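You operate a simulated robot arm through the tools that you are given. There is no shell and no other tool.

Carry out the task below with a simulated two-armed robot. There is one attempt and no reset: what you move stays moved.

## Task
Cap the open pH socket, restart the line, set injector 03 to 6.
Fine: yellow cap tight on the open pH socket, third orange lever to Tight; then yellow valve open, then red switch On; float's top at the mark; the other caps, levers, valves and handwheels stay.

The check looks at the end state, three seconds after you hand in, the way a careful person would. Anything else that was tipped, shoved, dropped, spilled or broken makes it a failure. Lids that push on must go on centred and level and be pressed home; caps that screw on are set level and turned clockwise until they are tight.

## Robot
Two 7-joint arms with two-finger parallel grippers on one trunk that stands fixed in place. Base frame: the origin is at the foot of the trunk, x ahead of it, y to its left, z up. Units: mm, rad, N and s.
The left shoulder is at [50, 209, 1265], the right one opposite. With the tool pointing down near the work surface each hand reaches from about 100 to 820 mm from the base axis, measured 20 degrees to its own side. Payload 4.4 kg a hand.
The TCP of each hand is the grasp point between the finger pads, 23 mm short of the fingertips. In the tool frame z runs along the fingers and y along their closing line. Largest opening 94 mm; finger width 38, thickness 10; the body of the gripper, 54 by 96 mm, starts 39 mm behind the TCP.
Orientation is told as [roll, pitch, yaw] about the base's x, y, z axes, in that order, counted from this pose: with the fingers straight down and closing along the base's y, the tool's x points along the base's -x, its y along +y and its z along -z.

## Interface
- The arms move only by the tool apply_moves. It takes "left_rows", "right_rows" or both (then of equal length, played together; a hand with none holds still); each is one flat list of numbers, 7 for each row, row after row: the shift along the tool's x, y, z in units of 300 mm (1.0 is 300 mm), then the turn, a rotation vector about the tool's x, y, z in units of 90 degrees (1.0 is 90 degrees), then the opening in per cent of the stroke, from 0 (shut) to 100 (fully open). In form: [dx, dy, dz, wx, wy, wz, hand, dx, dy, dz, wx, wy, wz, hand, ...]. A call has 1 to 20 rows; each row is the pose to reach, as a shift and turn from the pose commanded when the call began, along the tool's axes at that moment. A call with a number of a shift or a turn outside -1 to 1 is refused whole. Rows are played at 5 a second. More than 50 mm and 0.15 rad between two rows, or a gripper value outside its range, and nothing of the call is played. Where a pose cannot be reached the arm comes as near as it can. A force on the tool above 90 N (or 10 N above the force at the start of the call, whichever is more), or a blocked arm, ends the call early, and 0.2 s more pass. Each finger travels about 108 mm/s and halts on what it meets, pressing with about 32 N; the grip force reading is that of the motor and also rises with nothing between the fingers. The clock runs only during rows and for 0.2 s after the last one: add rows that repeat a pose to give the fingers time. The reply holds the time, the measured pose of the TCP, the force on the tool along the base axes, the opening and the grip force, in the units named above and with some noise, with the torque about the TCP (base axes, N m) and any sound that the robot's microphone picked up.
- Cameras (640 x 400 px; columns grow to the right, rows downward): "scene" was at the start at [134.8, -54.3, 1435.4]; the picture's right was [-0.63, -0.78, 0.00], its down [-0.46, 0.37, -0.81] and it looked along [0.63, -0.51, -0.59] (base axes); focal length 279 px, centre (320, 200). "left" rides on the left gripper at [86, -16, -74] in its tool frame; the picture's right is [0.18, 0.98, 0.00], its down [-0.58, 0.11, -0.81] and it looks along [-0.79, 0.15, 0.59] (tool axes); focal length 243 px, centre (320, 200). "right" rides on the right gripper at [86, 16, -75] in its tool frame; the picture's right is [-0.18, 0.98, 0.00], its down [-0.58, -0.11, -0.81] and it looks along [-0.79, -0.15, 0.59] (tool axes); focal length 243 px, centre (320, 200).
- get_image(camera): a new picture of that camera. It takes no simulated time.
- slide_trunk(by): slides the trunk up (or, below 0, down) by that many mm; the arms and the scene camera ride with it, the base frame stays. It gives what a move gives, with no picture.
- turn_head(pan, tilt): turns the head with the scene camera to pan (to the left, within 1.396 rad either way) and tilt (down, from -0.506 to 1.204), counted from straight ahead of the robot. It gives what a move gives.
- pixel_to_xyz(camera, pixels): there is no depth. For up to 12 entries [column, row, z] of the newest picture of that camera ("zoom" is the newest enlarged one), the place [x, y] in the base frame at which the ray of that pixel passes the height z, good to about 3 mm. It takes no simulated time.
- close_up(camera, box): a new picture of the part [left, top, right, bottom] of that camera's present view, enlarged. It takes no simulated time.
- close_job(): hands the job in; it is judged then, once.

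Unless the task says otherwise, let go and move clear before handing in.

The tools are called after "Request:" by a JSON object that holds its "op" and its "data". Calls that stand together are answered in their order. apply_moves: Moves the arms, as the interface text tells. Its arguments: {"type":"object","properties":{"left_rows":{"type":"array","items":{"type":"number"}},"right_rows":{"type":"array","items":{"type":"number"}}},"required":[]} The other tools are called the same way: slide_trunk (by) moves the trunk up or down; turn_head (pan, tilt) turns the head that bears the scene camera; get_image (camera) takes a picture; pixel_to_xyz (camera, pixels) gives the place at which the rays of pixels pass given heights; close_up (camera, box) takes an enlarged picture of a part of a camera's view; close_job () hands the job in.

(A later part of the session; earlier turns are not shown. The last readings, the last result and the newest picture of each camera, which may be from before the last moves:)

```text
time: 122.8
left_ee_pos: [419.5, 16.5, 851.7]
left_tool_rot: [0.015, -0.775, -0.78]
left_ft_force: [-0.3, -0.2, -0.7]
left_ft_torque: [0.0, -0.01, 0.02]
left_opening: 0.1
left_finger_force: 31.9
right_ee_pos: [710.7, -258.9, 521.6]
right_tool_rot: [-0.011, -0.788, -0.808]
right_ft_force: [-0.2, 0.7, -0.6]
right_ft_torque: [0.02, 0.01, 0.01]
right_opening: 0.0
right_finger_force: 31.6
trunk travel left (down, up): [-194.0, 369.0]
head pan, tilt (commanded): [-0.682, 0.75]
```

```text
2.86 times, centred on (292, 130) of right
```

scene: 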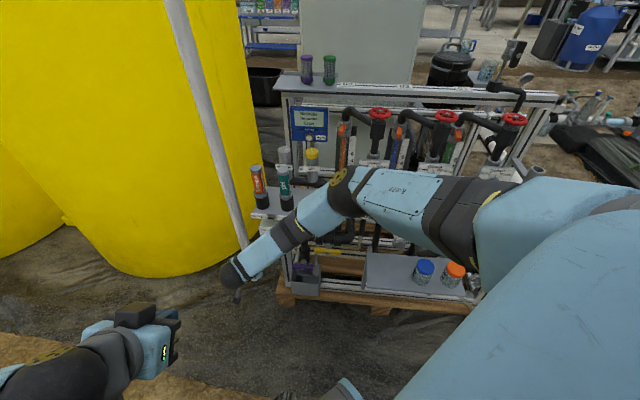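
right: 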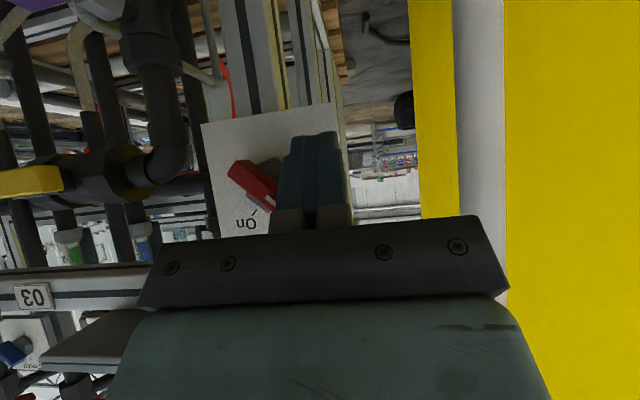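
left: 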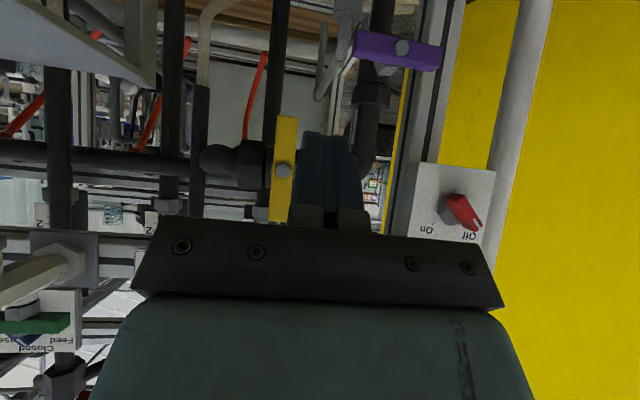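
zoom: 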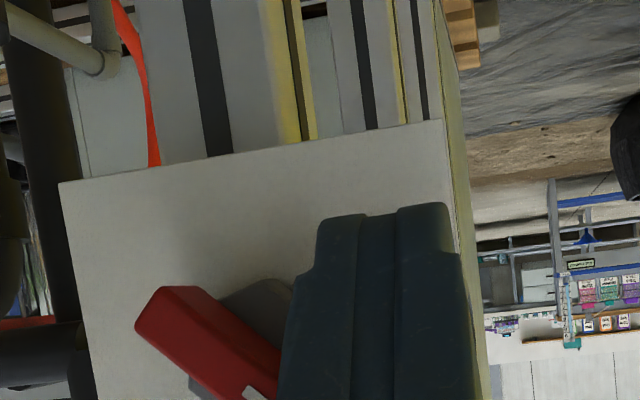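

The fingers are just left of the knob. I'll push its pointer end right and up in small steps, then check.

Request:
{"op": "apply_moves", "data": {"right_rows": [-0.002, -0.025, -0.002, 0, 0, 0, 0, -0.0038, -0.045, -0.0038, 0, 0, 0, 0, -0.0198, -0.0447, -0.0198, 0, 0, 0, 0, -0.0356, -0.053, -0.0356, 0, 0, 0, 0, -0.0488, -0.0693, -0.0488, 0, 0, 0, 0]}}

Request:
{"op": "get_image", "data": {"camera": "right"}}

Request:
{"op": "close_up", "data": {"camera": "right", "box": [180, 60, 404, 200]}}

```text
time: 124.0
left_ee_pos: [419.0, 16.9, 852.9]
left_tool_rot: [0.013, -0.774, -0.78]
left_ft_force: [-0.4, 0.4, 0.4]
left_ft_torque: [0.0, 0.01, -0.01]
left_opening: 0.0
left_finger_force: 31.7
right_ee_pos: [694.2, -272.0, 544.5]
right_tool_rot: [-0.009, -0.789, -0.807]
right_ft_force: [1.7, 0.7, 0.9]
right_ft_torque: [0.01, 0.01, 0.05]
right_opening: 0.0
right_finger_force: 32.2
trunk travel left (down, up): [-194.0, 369.0]
head pan, tilt (commanded): [-0.682, 0.75]
```

```text
taken
```

right: 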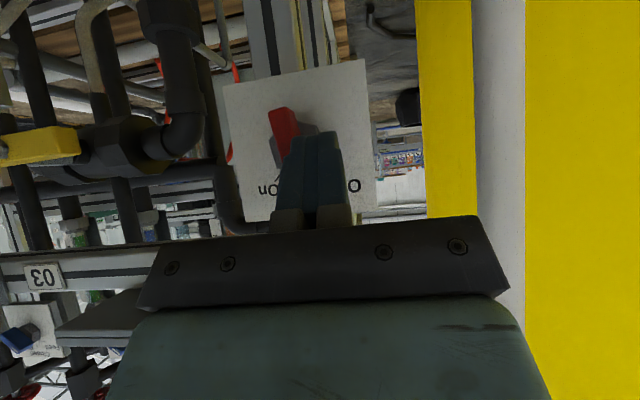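

```text
2.86 times, centred on (292, 130) of right
```

zoom: 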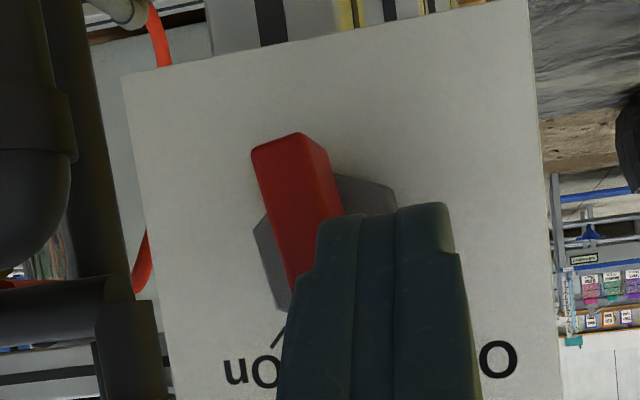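

The knob has swung to about vertical with negligible force. Continuing over the top to the On side until it stops.

Request:
{"op": "apply_moves", "data": {"right_rows": [-0.0108, -0.0097, -0.0108, 0, 0, 0, 0, -0.0196, -0.0253, -0.0196, 0, 0, 0, 0, -0.0243, -0.0463, -0.0243, 0, 0, 0, 0, -0.0212, -0.0633, -0.0212, 0, 0, 0, 0, -0.0141, -0.0733, -0.0141, 0, 0, 0, 0]}}

Request:
{"op": "close_up", "data": {"camera": "right", "box": [180, 40, 436, 200]}}

Request:
{"op": "get_image", "data": {"camera": "scene"}}

```text
time: 125.2
left_ee_pos: [418.4, 16.7, 851.9]
left_tool_rot: [0.013, -0.776, -0.78]
left_ft_force: [-0.3, 0.6, 0.4]
left_ft_torque: [0.01, 0.03, 0.02]
left_opening: 0.0
left_finger_force: 32.3
right_ee_pos: [681.6, -285.7, 553.9]
right_tool_rot: [-0.003, -0.793, -0.81]
right_ft_force: [18.7, 15.2, 11.6]
right_ft_torque: [-0.05, -0.34, 0.47]
right_opening: 0.3
right_finger_force: 32.0
trunk travel left (down, up): [-194.0, 369.0]
head pan, tilt (commanded): [-0.682, 0.75]
```

```text
2.50 times, centred on (308, 120) of right
```

zoom: 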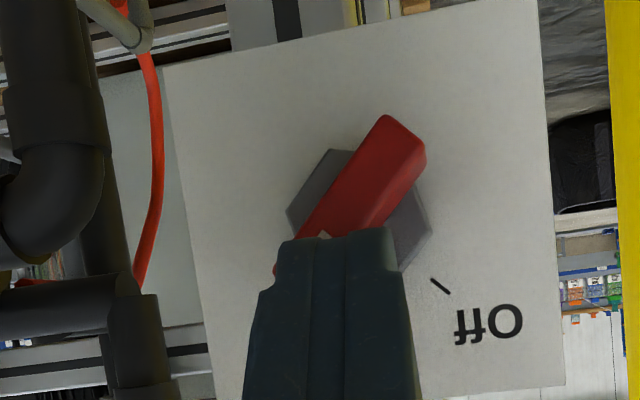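

```text
taken
```

scene: 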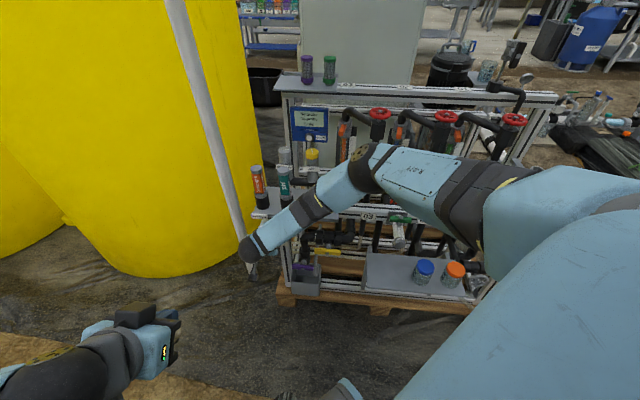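

The knob now points at On and is firm against its stop (about 24 N). I'll ease away from it (up-left, then straight back) and check switch, float and the whole skid.

Request:
{"op": "apply_moves", "data": {"right_rows": [-0.01, 0.02, -0.01, 0, 0, 0, 0, 0.06, 0.02, -0.08, 0, 0, 0, 0, 0.14, 0.02, -0.16, 0, 0, 0, 0, 0.22, 0.02, -0.24, 0, 0, 0, 0, 0.28, 0.02, -0.3, 0, 0, 0, 0]}}

Request:
{"op": "close_up", "data": {"camera": "right", "box": [180, 40, 436, 200]}}

Request:
{"op": "close_up", "data": {"camera": "scene", "box": [280, 90, 408, 170]}}

```text
time: 126.5
left_ee_pos: [418.4, 17.5, 852.6]
left_tool_rot: [0.013, -0.774, -0.78]
left_ft_force: [-0.6, 0.2, 0.4]
left_ft_torque: [0.0, 0.01, 0.02]
left_opening: 0.0
left_finger_force: 32.5
right_ee_pos: [599.3, -192.5, 554.3]
right_tool_rot: [-0.012, -0.789, -0.808]
right_ft_force: [0.2, -0.4, 0.9]
right_ft_torque: [0.01, -0.03, -0.02]
right_opening: 0.1
right_finger_force: 32.3
trunk travel left (down, up): [-194.0, 369.0]
head pan, tilt (commanded): [-0.682, 0.75]
```

```text
2.50 times, centred on (308, 120) of right
```

zoom: 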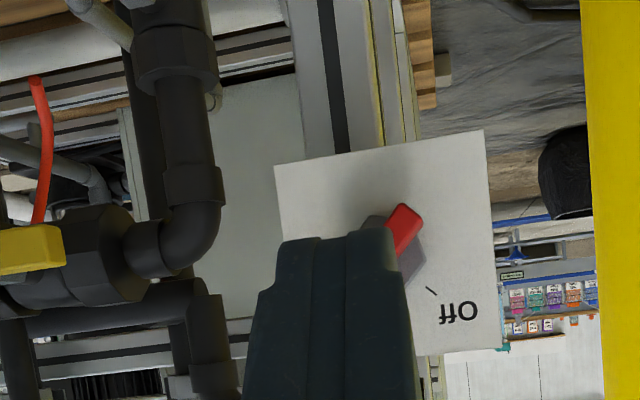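

```text
5.00 times, centred on (344, 130) of scene
```

zoom: 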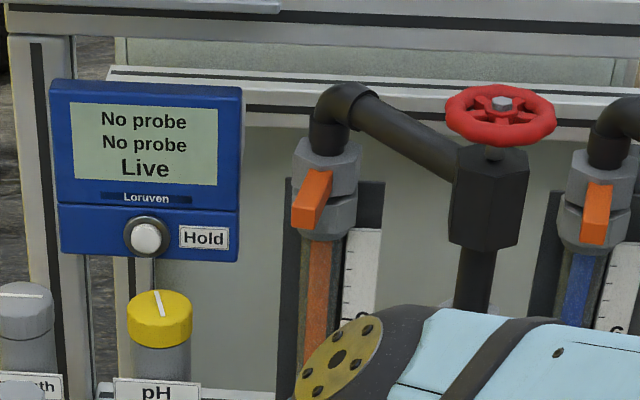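

The switch shows On. The arm blocks the rotameters, so I'll lift the right hand out and up, raise the trunk 100 mm, and read the float.

Request:
{"op": "apply_moves", "data": {"right_rows": [-0.088, 0, -0.088, 0, 0, 0, 0, -0.177, 0, -0.177, 0, 0, 0, 0, -0.265, -0.04, -0.265, 0, 0, 0, 0, -0.354, -0.1, -0.354, 0, 0, 0, 0, -0.442, -0.18, -0.442, 0, 0, 0, 0, -0.53, -0.26, -0.53, 0, 0, 0, 0, -0.619, -0.34, -0.619, 0, 0, 0, 0, -0.707, -0.42, -0.707, 0, 0, 0, 0]}}

Request:
{"op": "slide_trunk", "data": {"by": 100}}

Request:
{"op": "get_image", "data": {"camera": "scene"}}

```text
time: 128.2
left_ee_pos: [417.4, 16.4, 852.4]
left_tool_rot: [0.013, -0.775, -0.781]
left_ft_force: [-0.6, -0.3, 1.0]
left_ft_torque: [-0.03, -0.01, -0.02]
left_opening: 0.1
left_finger_force: 32.2
right_ee_pos: [506.9, -278.3, 854.5]
right_tool_rot: [-0.012, -0.789, -0.807]
right_ft_force: [0.0, -0.2, -0.2]
right_ft_torque: [0.0, -0.02, 0.02]
right_opening: 0.1
right_finger_force: 32.2
trunk travel left (down, up): [-194.0, 369.0]
head pan, tilt (commanded): [-0.682, 0.75]
```

```text
time: 129.6
left_ee_pos: [419.0, 17.2, 950.9]
left_tool_rot: [0.012, -0.775, -0.78]
left_ft_force: [-0.2, 0.6, 0.3]
left_ft_torque: [0.02, 0.02, -0.05]
left_opening: 0.0
left_finger_force: 32.2
right_ee_pos: [508.3, -277.9, 954.2]
right_tool_rot: [-0.01, -0.789, -0.809]
right_ft_force: [0.2, 0.2, -0.9]
right_ft_torque: [0.02, 0.0, -0.01]
right_opening: 0.0
right_finger_force: 32.1
trunk travel left (down, up): [-294.0, 269.0]
head pan, tilt (commanded): [-0.682, 0.75]
```

```text
taken
```

scene: 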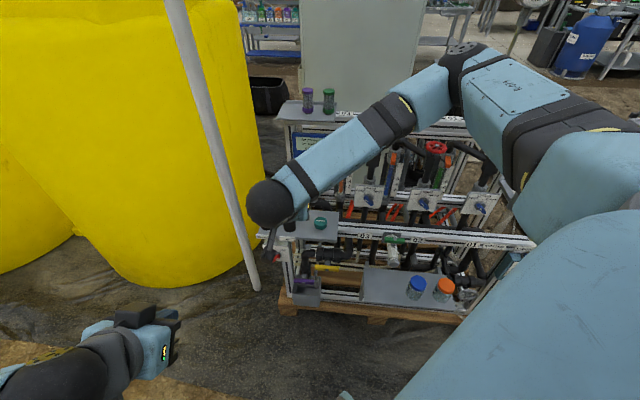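

I'll move the hand up and toward handwheel 03 while bringing the tool to point straight down.

Request:
{"op": "apply_moves", "data": {"right_rows": [-0.077, -0.055, 0.002, 0, 0.083, 0, 20, -0.154, -0.111, 0.003, 0, 0.167, 0, 50, -0.231, -0.167, 0.005, 0, 0.25, 0, 90, -0.308, -0.222, 0.006, 0, 0.333, 0, 100, -0.385, -0.278, 0.008, 0, 0.417, 0, 100, -0.462, -0.333, 0.0094, 0, 0.5, 0, 100]}}

Request:
{"op": "get_image", "data": {"camera": "scene"}}

Request:
{"op": "close_up", "data": {"camera": "scene", "box": [320, 140, 400, 220]}}

```text
time: 131.0
left_ee_pos: [417.6, 16.2, 952.9]
left_tool_rot: [0.014, -0.774, -0.781]
left_ft_force: [-0.3, -0.4, 0.0]
left_ft_torque: [-0.01, 0.02, 0.01]
left_opening: 0.0
left_finger_force: 31.6
right_ee_pos: [504.9, -419.4, 1052.3]
right_tool_rot: [-0.008, -0.002, -0.814]
right_ft_force: [1.3, 0.3, 0.5]
right_ft_torque: [0.01, 0.02, 0.05]
right_opening: 94.1
right_finger_force: 0.1
trunk travel left (down, up): [-294.0, 269.0]
head pan, tilt (commanded): [-0.682, 0.75]
```

```text
taken
```

scene: 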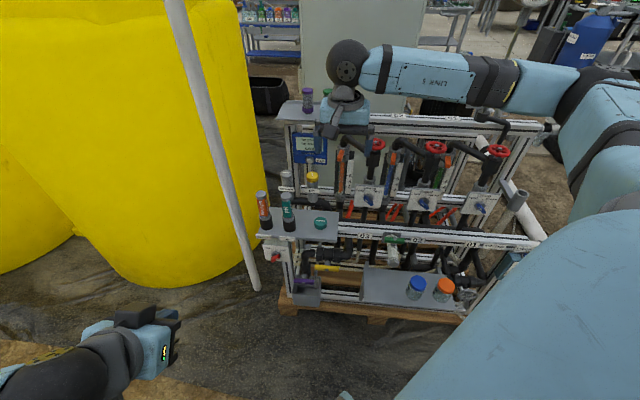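

```text
5.00 times, centred on (360, 180) of scene
```

zoom: 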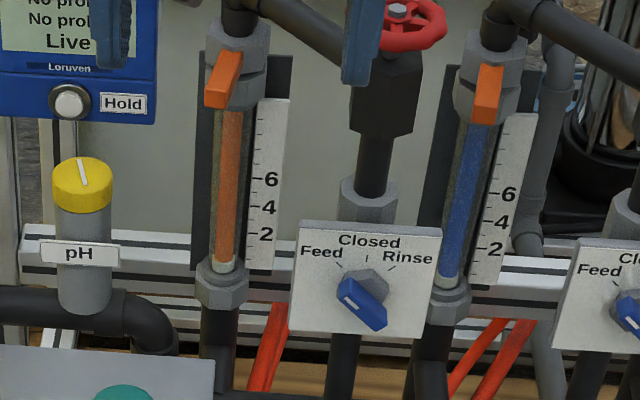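

The floats appear unchanged so far. I'll zoom closer on rotameters 03 and 02.

Request:
{"op": "close_up", "data": {"camera": "scene", "box": [332, 160, 372, 185]}}

Request:
{"op": "close_up", "data": {"camera": "scene", "box": [332, 178, 372, 203]}}

Request:
{"op": "close_up", "data": {"camera": "scene", "box": [375, 160, 425, 210]}}

Request:
{"op": "close_up", "data": {"camera": "scene", "box": [490, 240, 530, 290]}}

```text
16.00 times, centred on (352, 172) of scene
```

zoom: 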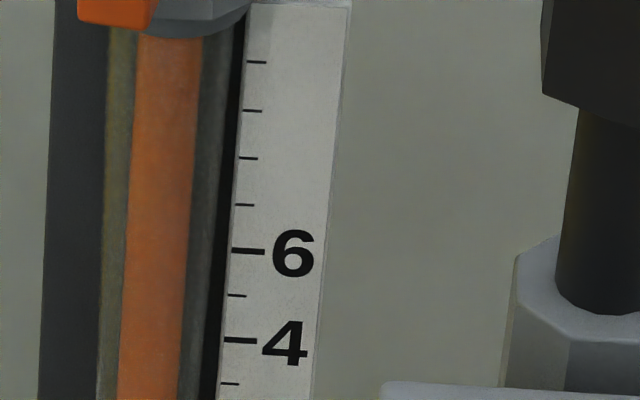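

```text
16.00 times, centred on (352, 190) of scene
```

zoom: 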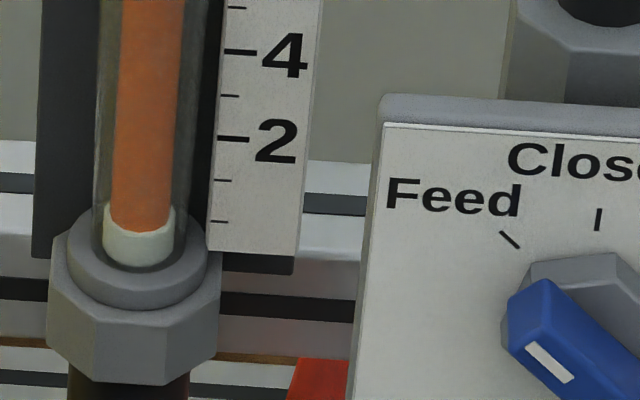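

```text
8.00 times, centred on (400, 185) of scene
```

zoom: 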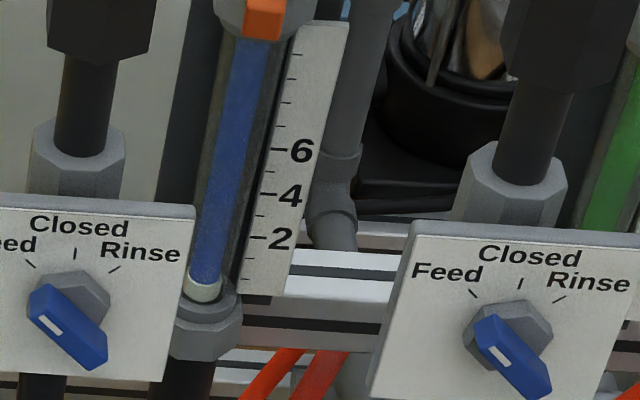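

```text
8.00 times, centred on (510, 265) of scene
```

zoom: 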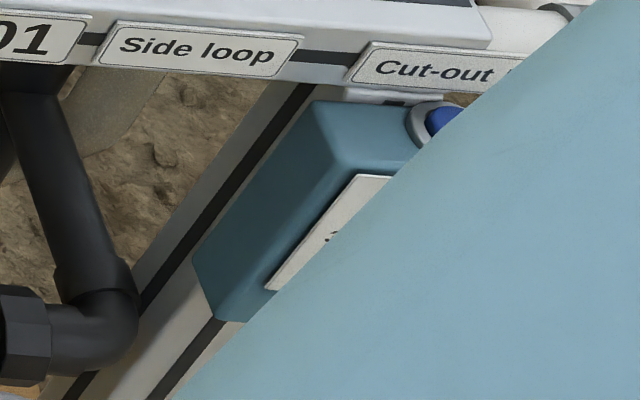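

The floats are still at the bottom. Before touching the handwheel I'll verify the switch and valve states up close.

Request:
{"op": "close_up", "data": {"camera": "scene", "box": [252, 235, 316, 275]}}

Request:
{"op": "close_up", "data": {"camera": "scene", "box": [300, 245, 364, 285]}}

Request:
{"op": "close_up", "data": {"camera": "scene", "box": [288, 125, 352, 165]}}

```text
10.00 times, centred on (284, 255) of scene
```

zoom: 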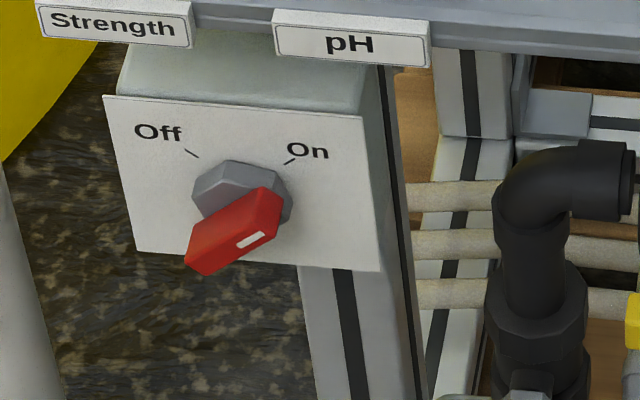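

```text
10.00 times, centred on (332, 265) of scene
```

zoom: 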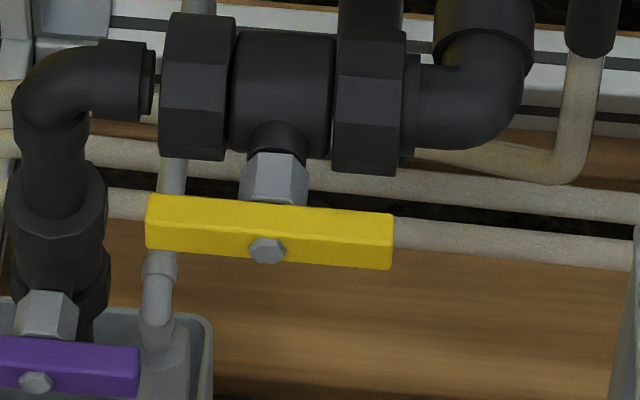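

```text
10.00 times, centred on (320, 145) of scene
```

zoom: 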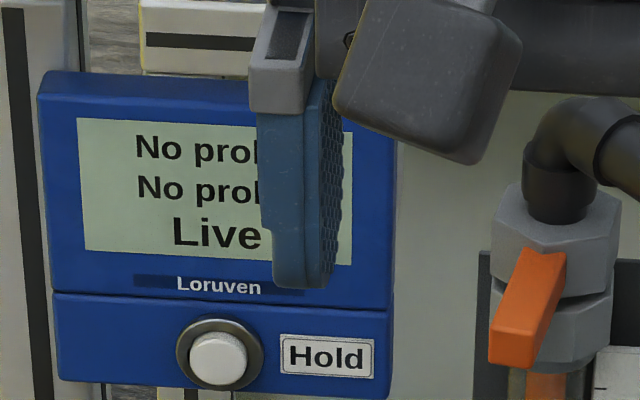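

Switch On, valve in line, levers right. So handwheel 03 must be what sets the flow. I'll move the open hand to directly above handwheel 03.

Request:
{"op": "apply_moves", "data": {"right_rows": [-0.13, -0.05, 0, 0, 0, 0, 100, -0.26, -0.1, 0, 0, 0, 0, 100, -0.39, -0.151, 0, 0, 0, 0, 100, -0.521, -0.201, 0, 0, 0, 0, 100, -0.651, -0.252, 0, 0, 0, 0, 100, -0.781, -0.302, 0, 0, 0, 0, 100, -0.781, -0.302, 0, 0, 0, 0, 100]}}

Request:
{"op": "get_image", "data": {"camera": "right"}}

Request:
{"op": "get_image", "data": {"camera": "scene"}}

```text
time: 132.6
left_ee_pos: [418.3, 16.3, 952.2]
left_tool_rot: [0.014, -0.778, -0.782]
left_ft_force: [-0.2, 0.2, -0.2]
left_ft_torque: [0.01, 0.0, -0.02]
left_opening: 0.1
left_finger_force: 32.0
right_ee_pos: [596.2, -651.0, 1052.8]
right_tool_rot: [-0.007, -0.005, -0.815]
right_ft_force: [0.5, -0.1, -0.3]
right_ft_torque: [0.02, -0.03, 0.04]
right_opening: 94.1
right_finger_force: 0.1
trunk travel left (down, up): [-294.0, 269.0]
head pan, tilt (commanded): [-0.682, 0.75]
```

```text
taken
```

right: 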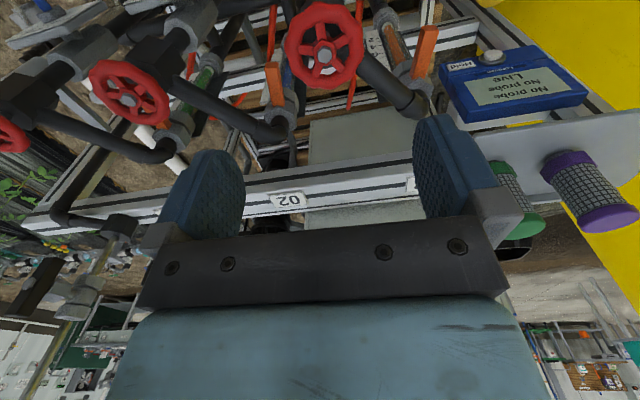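

```text
taken
```

scene: 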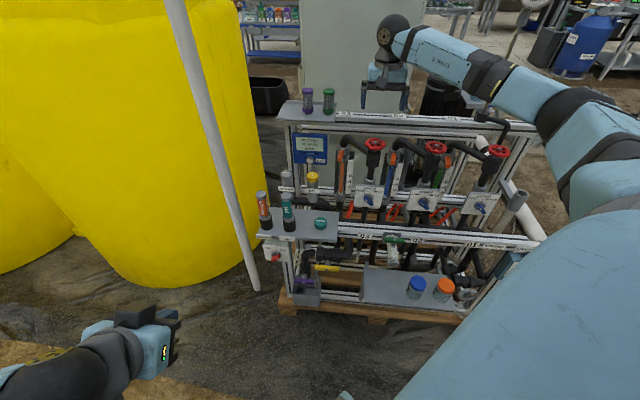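

Good views: the right camera looks down onto wheel 03 at about (325,47), and the scene camera keeps rotameter 03 in sight. I'll zoom to centre precisely.

Request:
{"op": "close_up", "data": {"camera": "right", "box": [270, 0, 382, 95]}}

Request:
{"op": "pixel_to_xyz", "data": {"camera": "right", "pixels": [[325, 46, 926], [323, 54, 932]]}}

```text
4.21 times, centred on (326, 48) of right
```

zoom: 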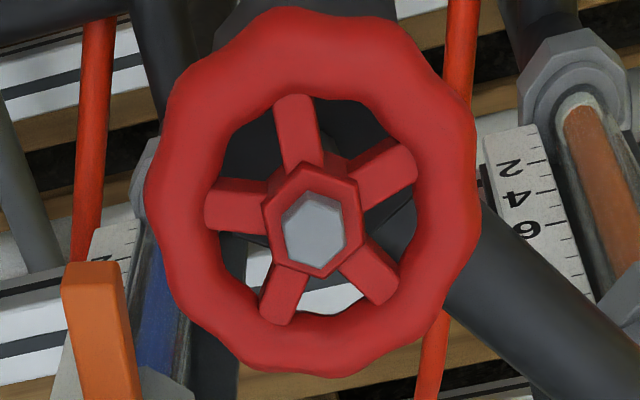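

```text
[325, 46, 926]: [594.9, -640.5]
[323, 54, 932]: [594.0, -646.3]
```

The wheel's rim centre appears about 5 mm to +y and several mm toward the front of my TCP. I'll shift and come down 70 mm, then re-measure.

Request:
{"op": "apply_moves", "data": {"right_rows": [0.01, 0.008, 0.078, 0, 0, 0, 100, 0.02, 0.016, 0.156, 0, 0, 0, 100, 0.02, 0.016, 0.233, 0, 0, 0, 100, 0.02, 0.016, 0.233, 0, 0, 0, 100]}}

Request:
{"op": "get_image", "data": {"camera": "right"}}

Request:
{"op": "close_up", "data": {"camera": "right", "box": [240, 30, 400, 150]}}

Request:
{"op": "close_up", "data": {"camera": "scene", "box": [325, 100, 421, 160]}}

```text
time: 133.6
left_ee_pos: [417.8, 17.1, 952.2]
left_tool_rot: [0.011, -0.776, -0.782]
left_ft_force: [0.4, -0.1, -0.2]
left_ft_torque: [0.0, -0.03, -0.01]
left_opening: 0.0
left_finger_force: 32.2
right_ee_pos: [597.8, -644.4, 983.8]
right_tool_rot: [-0.006, -0.004, -0.815]
right_ft_force: [-0.2, -0.6, -0.4]
right_ft_torque: [0.0, 0.0, 0.01]
right_opening: 94.1
right_finger_force: 0.1
trunk travel left (down, up): [-294.0, 269.0]
head pan, tilt (commanded): [-0.682, 0.75]
```

```text
taken
```

right: 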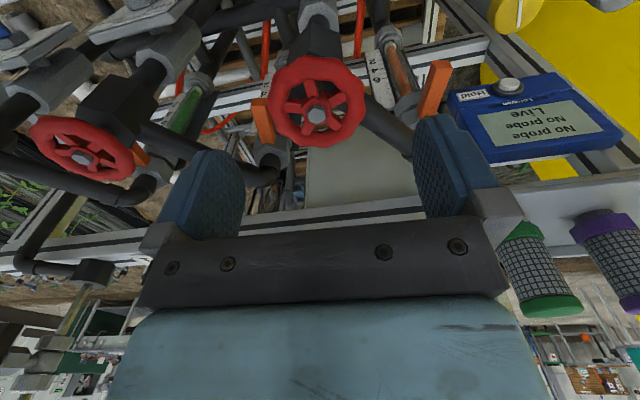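

```text
3.33 times, centred on (320, 90) of right
```

zoom: 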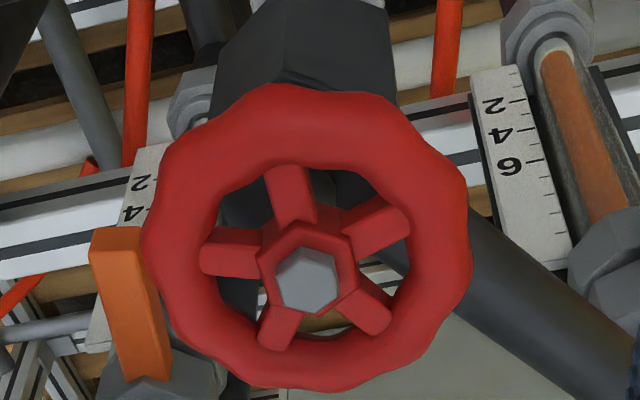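

```text
6.67 times, centred on (373, 130) of scene
```

zoom: 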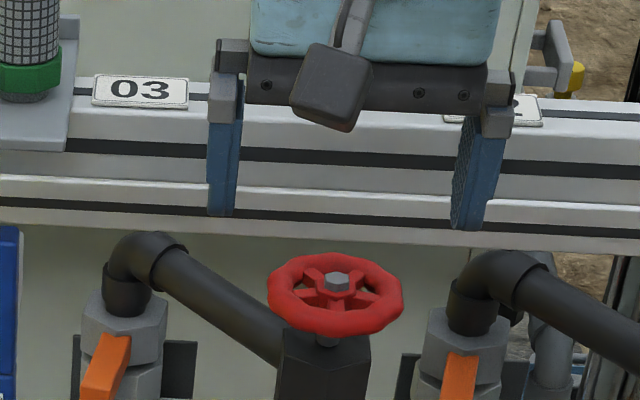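

The wheel's rim centre is about 2 mm to -y and level with my line, rim at z≈919. I'll shift 2 mm and descend so the fingers straddle the rim.

Request:
{"op": "apply_moves", "data": {"right_rows": [0, -0.0073, 0.053, 0, 0, 0, 100, 0, -0.0073, 0.107, 0, 0, 0, 100, 0, -0.0073, 0.16, 0, 0, 0, 100, 0, -0.0073, 0.16, 0, 0, 0, 100]}}

Request:
{"op": "get_image", "data": {"camera": "right"}}

Request:
{"op": "close_up", "data": {"camera": "scene", "box": [325, 100, 421, 160]}}

```text
time: 134.6
left_ee_pos: [418.6, 16.1, 952.6]
left_tool_rot: [0.012, -0.772, -0.779]
left_ft_force: [0.2, 0.1, 0.3]
left_ft_torque: [0.03, 0.01, 0.0]
left_opening: 0.0
left_finger_force: 31.9
right_ee_pos: [597.9, -646.5, 935.2]
right_tool_rot: [-0.009, -0.004, -0.817]
right_ft_force: [0.1, 0.2, 0.2]
right_ft_torque: [-0.01, 0.01, -0.01]
right_opening: 93.9
right_finger_force: 0.1
trunk travel left (down, up): [-294.0, 269.0]
head pan, tilt (commanded): [-0.682, 0.75]
```

```text
taken
```

right: 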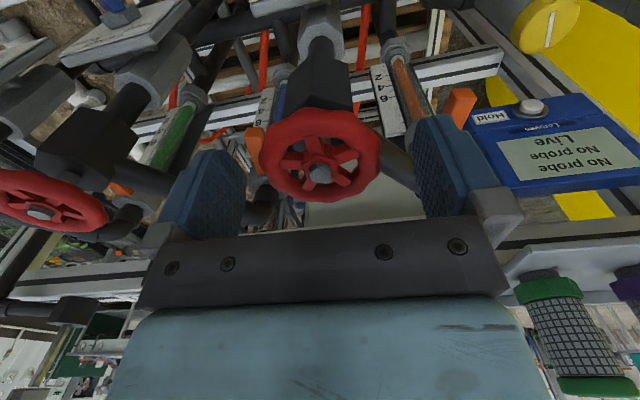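

```text
6.67 times, centred on (373, 130) of scene
```

zoom: 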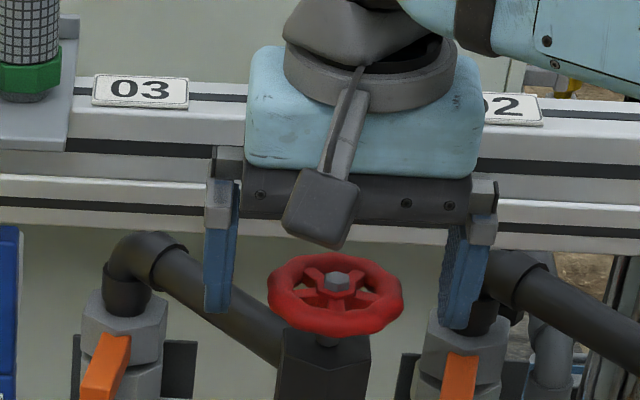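

The fingers straddle the wheel symmetrically (wheel centre at (320,155), as expected). I'll close on the rim.

Request:
{"op": "apply_moves", "data": {"right_rows": [0, 0, 0, 0, 0, 0, 80, 0, 0, 0, 0, 0, 0, 65, 0, 0, 0, 0, 0, 0, 55, 0, 0, 0, 0, 0, 0, 50, 0, 0, 0, 0, 0, 0, 50]}}

Request:
{"op": "close_up", "data": {"camera": "right", "box": [220, 80, 420, 205]}}

Request:
{"op": "close_up", "data": {"camera": "scene", "box": [325, 130, 405, 205]}}

```text
time: 135.8
left_ee_pos: [418.3, 16.5, 951.8]
left_tool_rot: [0.01, -0.776, -0.78]
left_ft_force: [0.0, 0.4, -0.4]
left_ft_torque: [0.0, 0.0, 0.01]
left_opening: 0.0
left_finger_force: 32.0
right_ee_pos: [595.8, -645.9, 933.7]
right_tool_rot: [-0.006, -0.003, -0.814]
right_ft_force: [-0.7, 0.5, -1.8]
right_ft_torque: [-0.04, -0.27, 0.0]
right_opening: 61.7
right_finger_force: 44.8
trunk travel left (down, up): [-294.0, 269.0]
head pan, tilt (commanded): [-0.682, 0.75]
```

```text
3.20 times, centred on (320, 142) of right
```

zoom: 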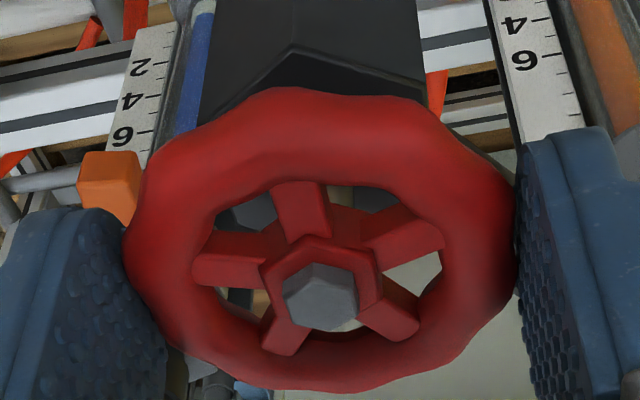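

```text
5.33 times, centred on (365, 168) of scene
```

zoom: 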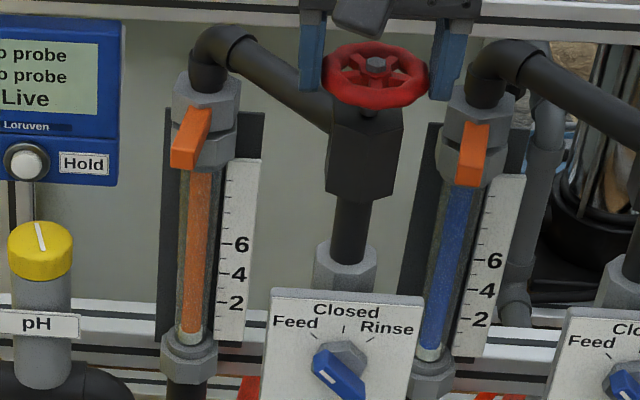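

Held symmetrically (61.7 mm, no side load). I'll turn the wheel anticlockwise 40° and see whether the float responds.

Request:
{"op": "apply_moves", "data": {"right_rows": [0, 0, 0, 0, 0, -0.089, 50, 0, 0, 0, 0, 0, -0.178, 50, 0, 0, 0, 0, 0, -0.267, 50, 0, 0, 0, 0, 0, -0.356, 50, 0, 0, 0, 0, 0, -0.444, 50, 0, 0, 0, 0, 0, -0.444, 50]}}

Request:
{"op": "close_up", "data": {"camera": "right", "box": [220, 80, 420, 205]}}

Request:
{"op": "close_up", "data": {"camera": "scene", "box": [325, 130, 405, 205]}}

```text
time: 137.2
left_ee_pos: [419.0, 16.3, 952.0]
left_tool_rot: [0.014, -0.775, -0.782]
left_ft_force: [-0.9, 0.0, 0.4]
left_ft_torque: [-0.01, 0.02, 0.03]
left_opening: 0.0
left_finger_force: 31.9
right_ee_pos: [596.6, -646.1, 935.1]
right_tool_rot: [-0.006, 0.002, -0.118]
right_ft_force: [3.7, -13.5, 0.8]
right_ft_torque: [-0.26, -0.95, -0.01]
right_opening: 61.7
right_finger_force: 45.5
trunk travel left (down, up): [-294.0, 269.0]
head pan, tilt (commanded): [-0.682, 0.75]
```

```text
3.20 times, centred on (320, 142) of right
```

zoom: 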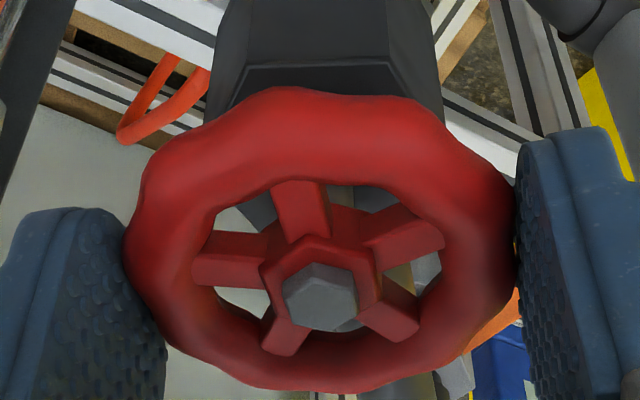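

```text
5.33 times, centred on (365, 168) of scene
```

zoom: 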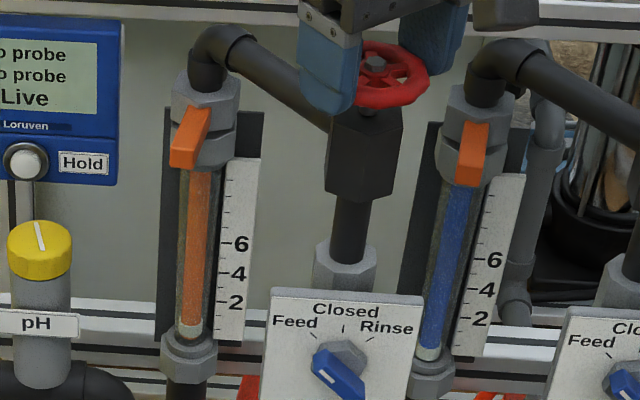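

The wheel turned with the hand. I'll zoom on the float.

Request:
{"op": "close_up", "data": {"camera": "scene", "box": [332, 178, 372, 203]}}

Request:
{"op": "close_up", "data": {"camera": "scene", "box": [332, 160, 372, 185]}}

```text
16.00 times, centred on (352, 190) of scene
```

zoom: 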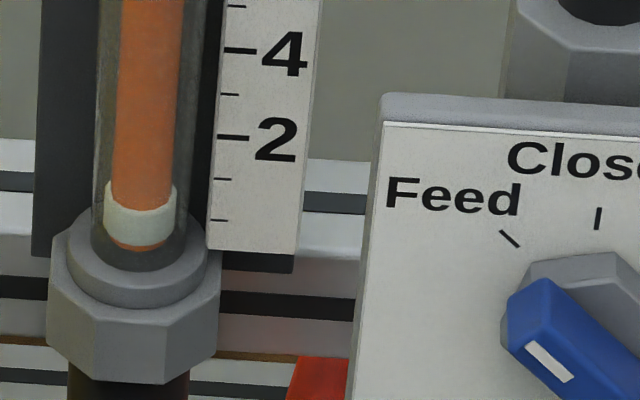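

```text
16.00 times, centred on (352, 172) of scene
```

zoom: 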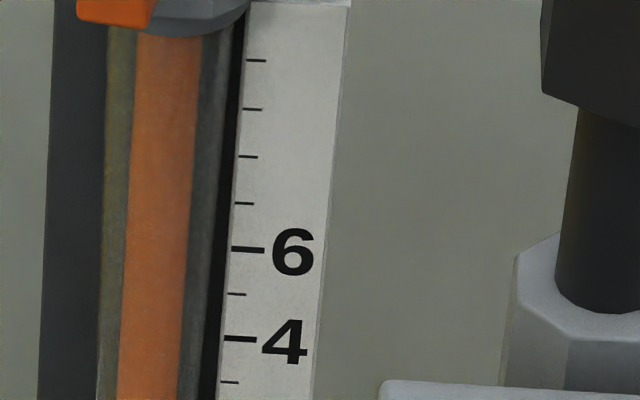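

The float has lifted off its seat (its cream ring moved up about half a division) — anticlockwise opens. It needs many more turns, so I'll continue another 40° to see how far the wrist can go.

Request:
{"op": "apply_moves", "data": {"right_rows": [0, 0, 0, 0, 0, -0.089, 50, 0, 0, 0, 0, 0, -0.178, 50, 0, 0, 0, 0, 0, -0.267, 50, 0, 0, 0, 0, 0, -0.356, 50, 0, 0, 0, 0, 0, -0.444, 50]}}

Request:
{"op": "close_up", "data": {"camera": "right", "box": [220, 80, 420, 205]}}

Request:
{"op": "close_up", "data": {"camera": "scene", "box": [332, 178, 372, 203]}}

```text
time: 138.4
left_ee_pos: [418.1, 11.0, 951.5]
left_tool_rot: [0.021, -0.773, -0.786]
left_ft_force: [-0.2, 0.5, -0.5]
left_ft_torque: [0.01, 0.02, 0.0]
left_opening: 0.0
left_finger_force: 32.0
right_ee_pos: [569.7, -639.3, 935.1]
right_tool_rot: [-0.08, 0.038, 0.059]
right_ft_force: [-15.7, -69.1, -27.4]
right_ft_torque: [0.38, 0.72, -1.97]
right_opening: 75.3
right_finger_force: 32.5
right hand out of reach, approached as far as the arm can: row 1, 2, 3, 4, 5
trunk travel left (down, up): [-294.0, 269.0]
head pan, tilt (commanded): [-0.682, 0.75]
stopped in row 5 (right hand): the force on the tool passed its limit at 195 N (the readings are from after the stop); the commanded pose is now the measured one
```

```text
3.20 times, centred on (320, 142) of right
```

zoom: 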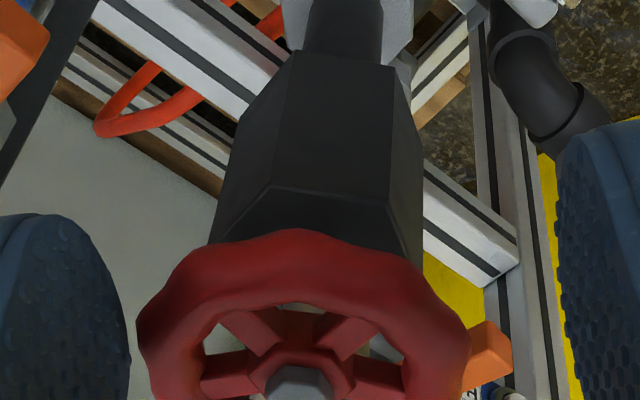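

```text
16.00 times, centred on (352, 190) of scene
```

zoom: 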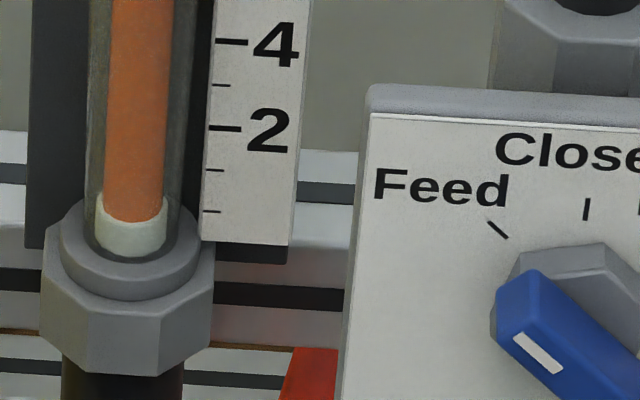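

The wrist hit its joint limit and pulled sideways (195 N spike) — the float dropped back, so the wheel slipped. I'll open the fingers immediately to relieve it.

Request:
{"op": "apply_moves", "data": {"right_rows": [0, 0, 0, 0, 0, 0, 100, 0, 0, 0, 0, 0, 0, 100, 0, 0, 0, 0, 0, 0, 100]}}

Request:
{"op": "get_image", "data": {"camera": "right"}}

Request:
{"op": "close_up", "data": {"camera": "scene", "box": [280, 100, 440, 200]}}

```text
time: 139.2
left_ee_pos: [420.3, 13.3, 952.2]
left_tool_rot: [0.018, -0.77, -0.783]
left_ft_force: [-1.0, 0.1, 0.7]
left_ft_torque: [-0.02, 0.0, 0.01]
left_opening: 0.0
left_finger_force: 32.2
right_ee_pos: [577.2, -630.9, 940.2]
right_tool_rot: [-0.069, 0.025, 0.073]
right_ft_force: [-4.2, -44.7, -15.3]
right_ft_torque: [0.07, 0.58, -1.02]
right_opening: 94.3
right_finger_force: 0.2
trunk travel left (down, up): [-294.0, 269.0]
head pan, tilt (commanded): [-0.682, 0.75]
```

```text
taken
```

right: 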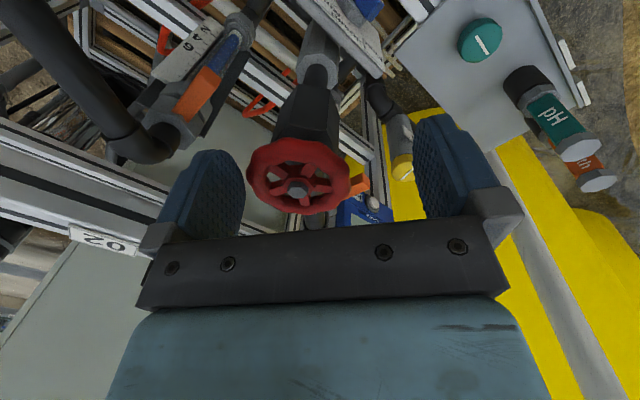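

```text
4.00 times, centred on (360, 150) of scene
```

zoom: 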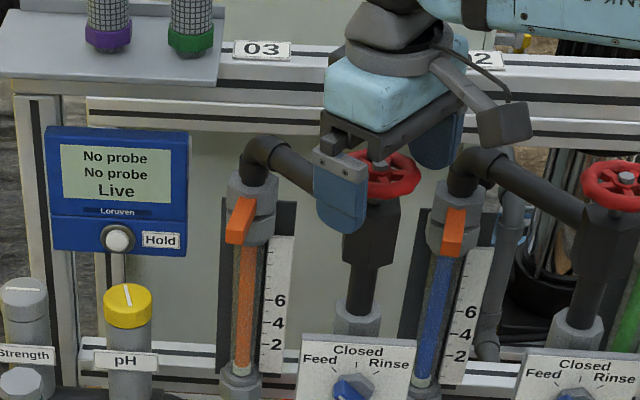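

A residual side force remains, so I'll lift straight up off the wheel.

Request:
{"op": "apply_moves", "data": {"right_rows": [0, 0, -0.03, 0, 0, 0, 100, 0, 0, -0.08, 0, 0, 0, 100, 0, 0, -0.15, 0, 0, 0, 100, 0, 0, -0.22, 0, 0, 0, 100]}}

Request:
{"op": "get_image", "data": {"camera": "right"}}

Request:
{"op": "get_image", "data": {"camera": "scene"}}

Request:
{"op": "close_up", "data": {"camera": "scene", "box": [280, 100, 440, 200]}}

```text
time: 140.2
left_ee_pos: [419.0, 17.0, 952.3]
left_tool_rot: [0.011, -0.773, -0.78]
left_ft_force: [0.2, -0.2, -0.2]
left_ft_torque: [-0.01, -0.01, 0.0]
left_opening: 0.3
left_finger_force: 32.3
right_ee_pos: [577.8, -617.5, 1012.5]
right_tool_rot: [-0.074, 0.024, 0.082]
right_ft_force: [0.2, -0.3, -0.4]
right_ft_torque: [-0.03, -0.02, 0.01]
right_opening: 93.9
right_finger_force: 0.1
trunk travel left (down, up): [-294.0, 269.0]
head pan, tilt (commanded): [-0.682, 0.75]
```

```text
taken
```

right: 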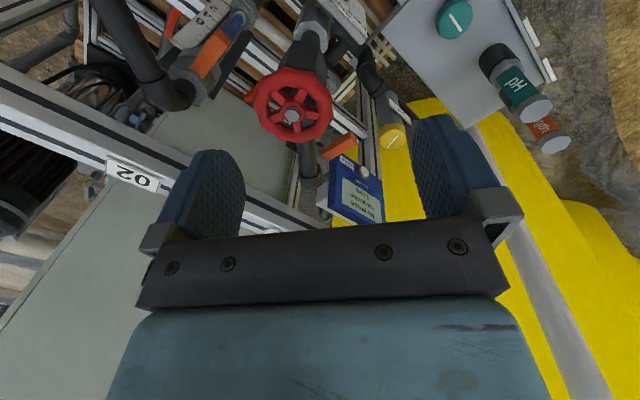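

```text
taken
```

scene: 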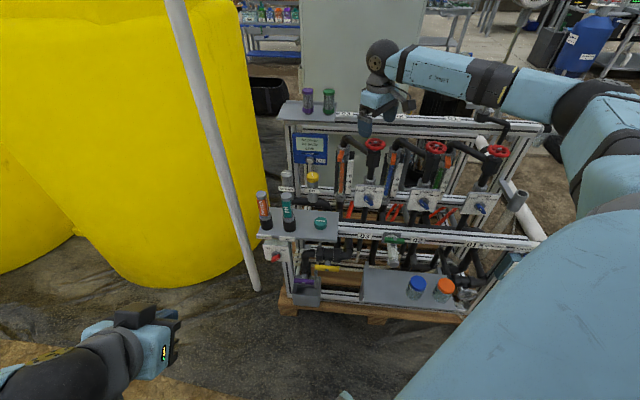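

```text
4.00 times, centred on (360, 150) of scene
```

zoom: 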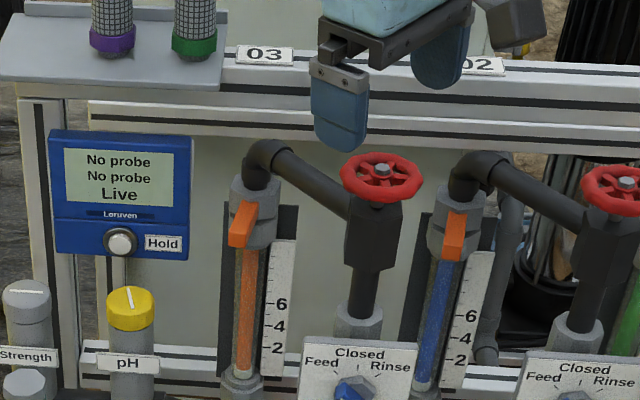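

Everything is intact and the wheel is free. I'll re-level the hand, return over the wheel's centre, and find the usable yaw range in free air, turning clockwise.

Request:
{"op": "apply_moves", "data": {"right_rows": [-0.028, -0.05, 0, -0.047, -0.0153, 0, 100, -0.056, -0.1, 0, -0.047, -0.0153, 0, 100, -0.056, -0.1, 0, -0.047, -0.0153, 0, 100]}}

Request:
{"op": "apply_moves", "data": {"right_rows": [0, 0, 0, 0, 0, 0.09, 100, 0, 0, 0, 0, 0, 0.18, 100, 0, 0, 0, 0, 0, 0.27, 100, 0, 0, 0, 0, 0, 0.36, 100, 0, 0, 0, 0, 0, 0.45, 100, 0, 0, 0, 0, 0, 0.54, 100, 0, 0, 0, 0, 0, 0.63, 100, 0, 0, 0, 0, 0, 0.72, 100, 0, 0, 0, 0, 0, 0.81, 100, 0, 0, 0, 0, 0, 0.9, 100, 0, 0, 0, 0, 0, 0.99, 100]}}

```text
time: 141.0
left_ee_pos: [418.9, 17.0, 951.6]
left_tool_rot: [0.012, -0.775, -0.78]
left_ft_force: [-0.4, 0.8, 0.3]
left_ft_torque: [0.0, 0.01, 0.01]
left_opening: 0.0
left_finger_force: 31.8
right_ee_pos: [585.3, -619.0, 1001.2]
right_tool_rot: [-0.02, 0.008, 0.08]
right_ft_force: [-0.9, -0.1, -0.1]
right_ft_torque: [-0.01, 0.0, -0.03]
right_opening: 93.8
right_finger_force: 0.0
right hand out of reach, approached as far as the arm can: row 1, 2, 3
trunk travel left (down, up): [-294.0, 269.0]
head pan, tilt (commanded): [-0.682, 0.75]
```

```text
time: 143.4
left_ee_pos: [418.5, 17.5, 951.2]
left_tool_rot: [0.012, -0.775, -0.781]
left_ft_force: [0.1, -0.1, -0.3]
left_ft_torque: [0.01, -0.03, -0.02]
left_opening: 0.0
left_finger_force: 31.6
right_ee_pos: [586.3, -620.4, 999.7]
right_tool_rot: [0.0, 0.0, -1.479]
right_ft_force: [0.5, -0.1, -0.3]
right_ft_torque: [-0.01, 0.0, 0.0]
right_opening: 93.9
right_finger_force: 0.1
trunk travel left (down, up): [-294.0, 269.0]
head pan, tilt (commanded): [-0.682, 0.75]
```

Fine down to yaw -85°. I'll move over the wheel's centre and continue rotating to find the lower limit.

Request:
{"op": "apply_moves", "data": {"right_rows": [-0.045, 0.02, 0, 0, 0, 0.09, 100, -0.09, 0.033, 0, 0, 0, 0.18, 100, -0.09, 0.033, 0, 0, 0, 0.27, 100, -0.09, 0.033, 0, 0, 0, 0.36, 100, -0.09, 0.033, 0, 0, 0, 0.45, 100, -0.09, 0.033, 0, 0, 0, 0.54, 100, -0.09, 0.033, 0, 0, 0, 0.63, 100, -0.09, 0.033, 0, 0, 0, 0.72, 100, -0.09, 0.033, 0, 0, 0, 0.81, 100, -0.09, 0.033, 0, 0, 0, 0.9, 100, -0.09, 0.033, 0, 0, 0, 0.99, 100]}}

Request:
{"op": "get_image", "data": {"camera": "right"}}

Request:
{"op": "get_image", "data": {"camera": "scene"}}

```text
time: 145.8
left_ee_pos: [419.6, 16.5, 951.0]
left_tool_rot: [0.013, -0.775, -0.782]
left_ft_force: [-0.4, 0.0, 0.1]
left_ft_torque: [0.03, -0.04, 0.01]
left_opening: 0.1
left_finger_force: 32.2
right_ee_pos: [598.4, -646.0, 999.1]
right_tool_rot: [-0.001, -0.002, -3.031]
right_ft_force: [-0.2, -0.2, -0.7]
right_ft_torque: [0.0, 0.01, 0.0]
right_opening: 94.3
right_finger_force: 0.0
trunk travel left (down, up): [-294.0, 269.0]
head pan, tilt (commanded): [-0.682, 0.75]
```

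```text
taken
```

right: 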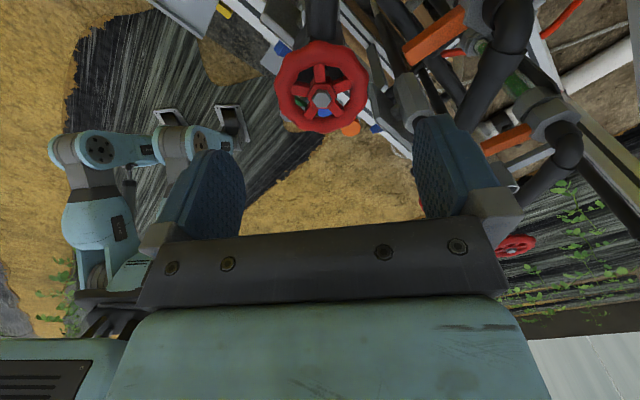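

```text
taken
```

scene: 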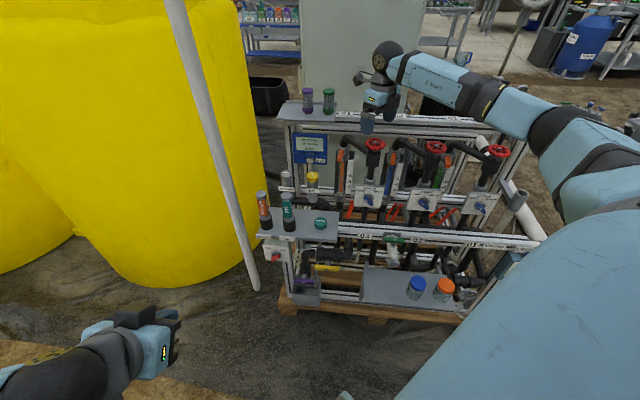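

The wrist can swing freely down to at least -174°, giving about 160° anticlockwise per stroke. The wheel is centred under the hand ((322,87)), so I'll descend and grip here.

Request:
{"op": "apply_moves", "data": {"right_rows": [0, 0.003, 0.07, 0, 0, 0, 100, 0, 0.003, 0.14, 0, 0, 0, 100, 0, 0.003, 0.213, 0, 0, 0, 100, 0, 0.003, 0.213, 0, 0, 0, 100, 0, 0.003, 0.213, 0, 0, 0, 75, 0, 0.003, 0.213, 0, 0, 0, 60, 0, 0.003, 0.213, 0, 0, 0, 50, 0, 0.003, 0.213, 0, 0, 0, 50]}}

Request:
{"op": "get_image", "data": {"camera": "right"}}

```text
time: 147.6
left_ee_pos: [418.9, 16.7, 951.8]
left_tool_rot: [0.01, -0.775, -0.781]
left_ft_force: [-0.5, -0.3, 0.5]
left_ft_torque: [0.0, -0.01, 0.04]
left_opening: 0.2
left_finger_force: 32.0
right_ee_pos: [598.5, -647.4, 934.4]
right_tool_rot: [0.0, -0.001, -3.034]
right_ft_force: [1.9, -5.7, 2.3]
right_ft_torque: [-0.25, -0.01, 0.02]
right_opening: 60.6
right_finger_force: 45.1
trunk travel left (down, up): [-294.0, 269.0]
head pan, tilt (commanded): [-0.682, 0.75]
```

```text
taken
```

right: 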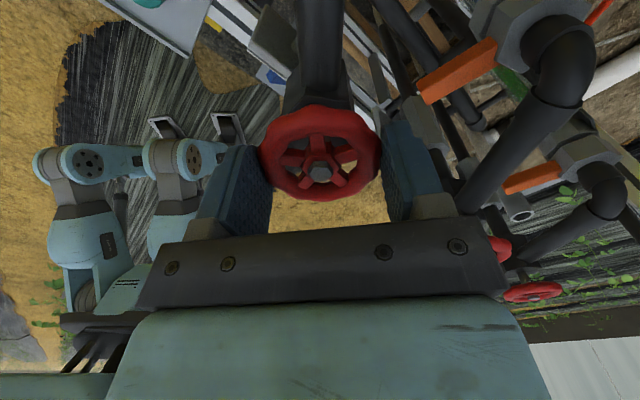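

Gripped (60.6 mm). Turning anticlockwise 81° and then reading the float.

Request:
{"op": "apply_moves", "data": {"right_rows": [0, 0, 0, 0, 0, -0.09, 50, 0, 0, 0, 0, 0, -0.18, 50, 0, 0, 0, 0, 0, -0.27, 50, 0, 0, 0, 0, 0, -0.36, 50, 0, 0, 0, 0, 0, -0.45, 50, 0, 0, 0, 0, 0, -0.54, 50, 0, 0, 0, 0, 0, -0.63, 50, 0, 0, 0, 0, 0, -0.72, 50, 0, 0, 0, 0, 0, -0.81, 50, 0, 0, 0, 0, 0, -0.9, 50]}}

Request:
{"op": "close_up", "data": {"camera": "scene", "box": [332, 170, 372, 195]}}

Request:
{"op": "close_up", "data": {"camera": "right", "box": [220, 80, 420, 205]}}

```text
time: 149.8
left_ee_pos: [417.7, 16.9, 951.7]
left_tool_rot: [0.013, -0.775, -0.78]
left_ft_force: [0.1, 0.4, -0.4]
left_ft_torque: [0.0, 0.03, 0.01]
left_opening: 0.1
left_finger_force: 31.9
right_ee_pos: [597.5, -646.4, 936.1]
right_tool_rot: [-0.005, 0.0, -1.615]
right_ft_force: [-14.3, 12.0, -11.3]
right_ft_torque: [-0.66, 0.13, -0.02]
right_opening: 60.7
right_finger_force: 44.9
trunk travel left (down, up): [-294.0, 269.0]
head pan, tilt (commanded): [-0.682, 0.75]
```

```text
16.00 times, centred on (352, 182) of scene
```

zoom: 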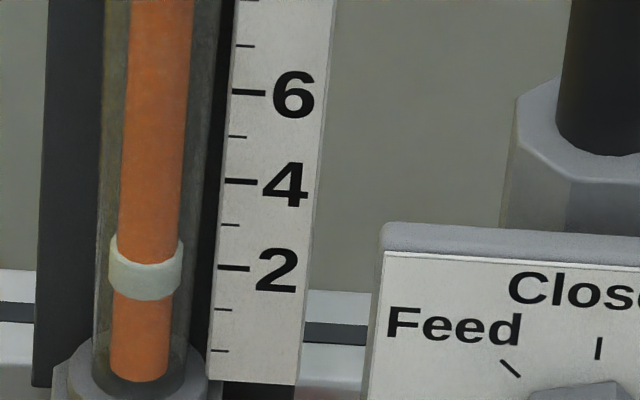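

```text
3.20 times, centred on (320, 142) of right
```

zoom: 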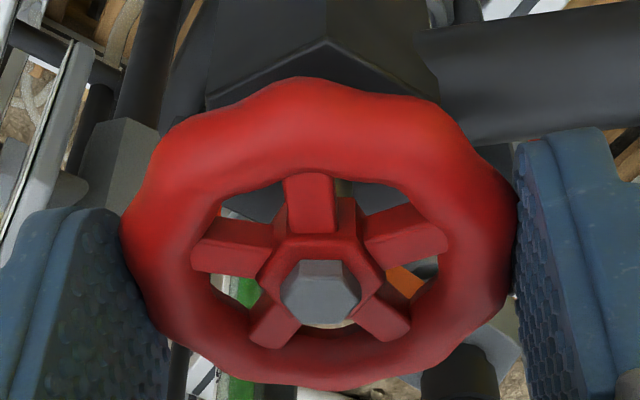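

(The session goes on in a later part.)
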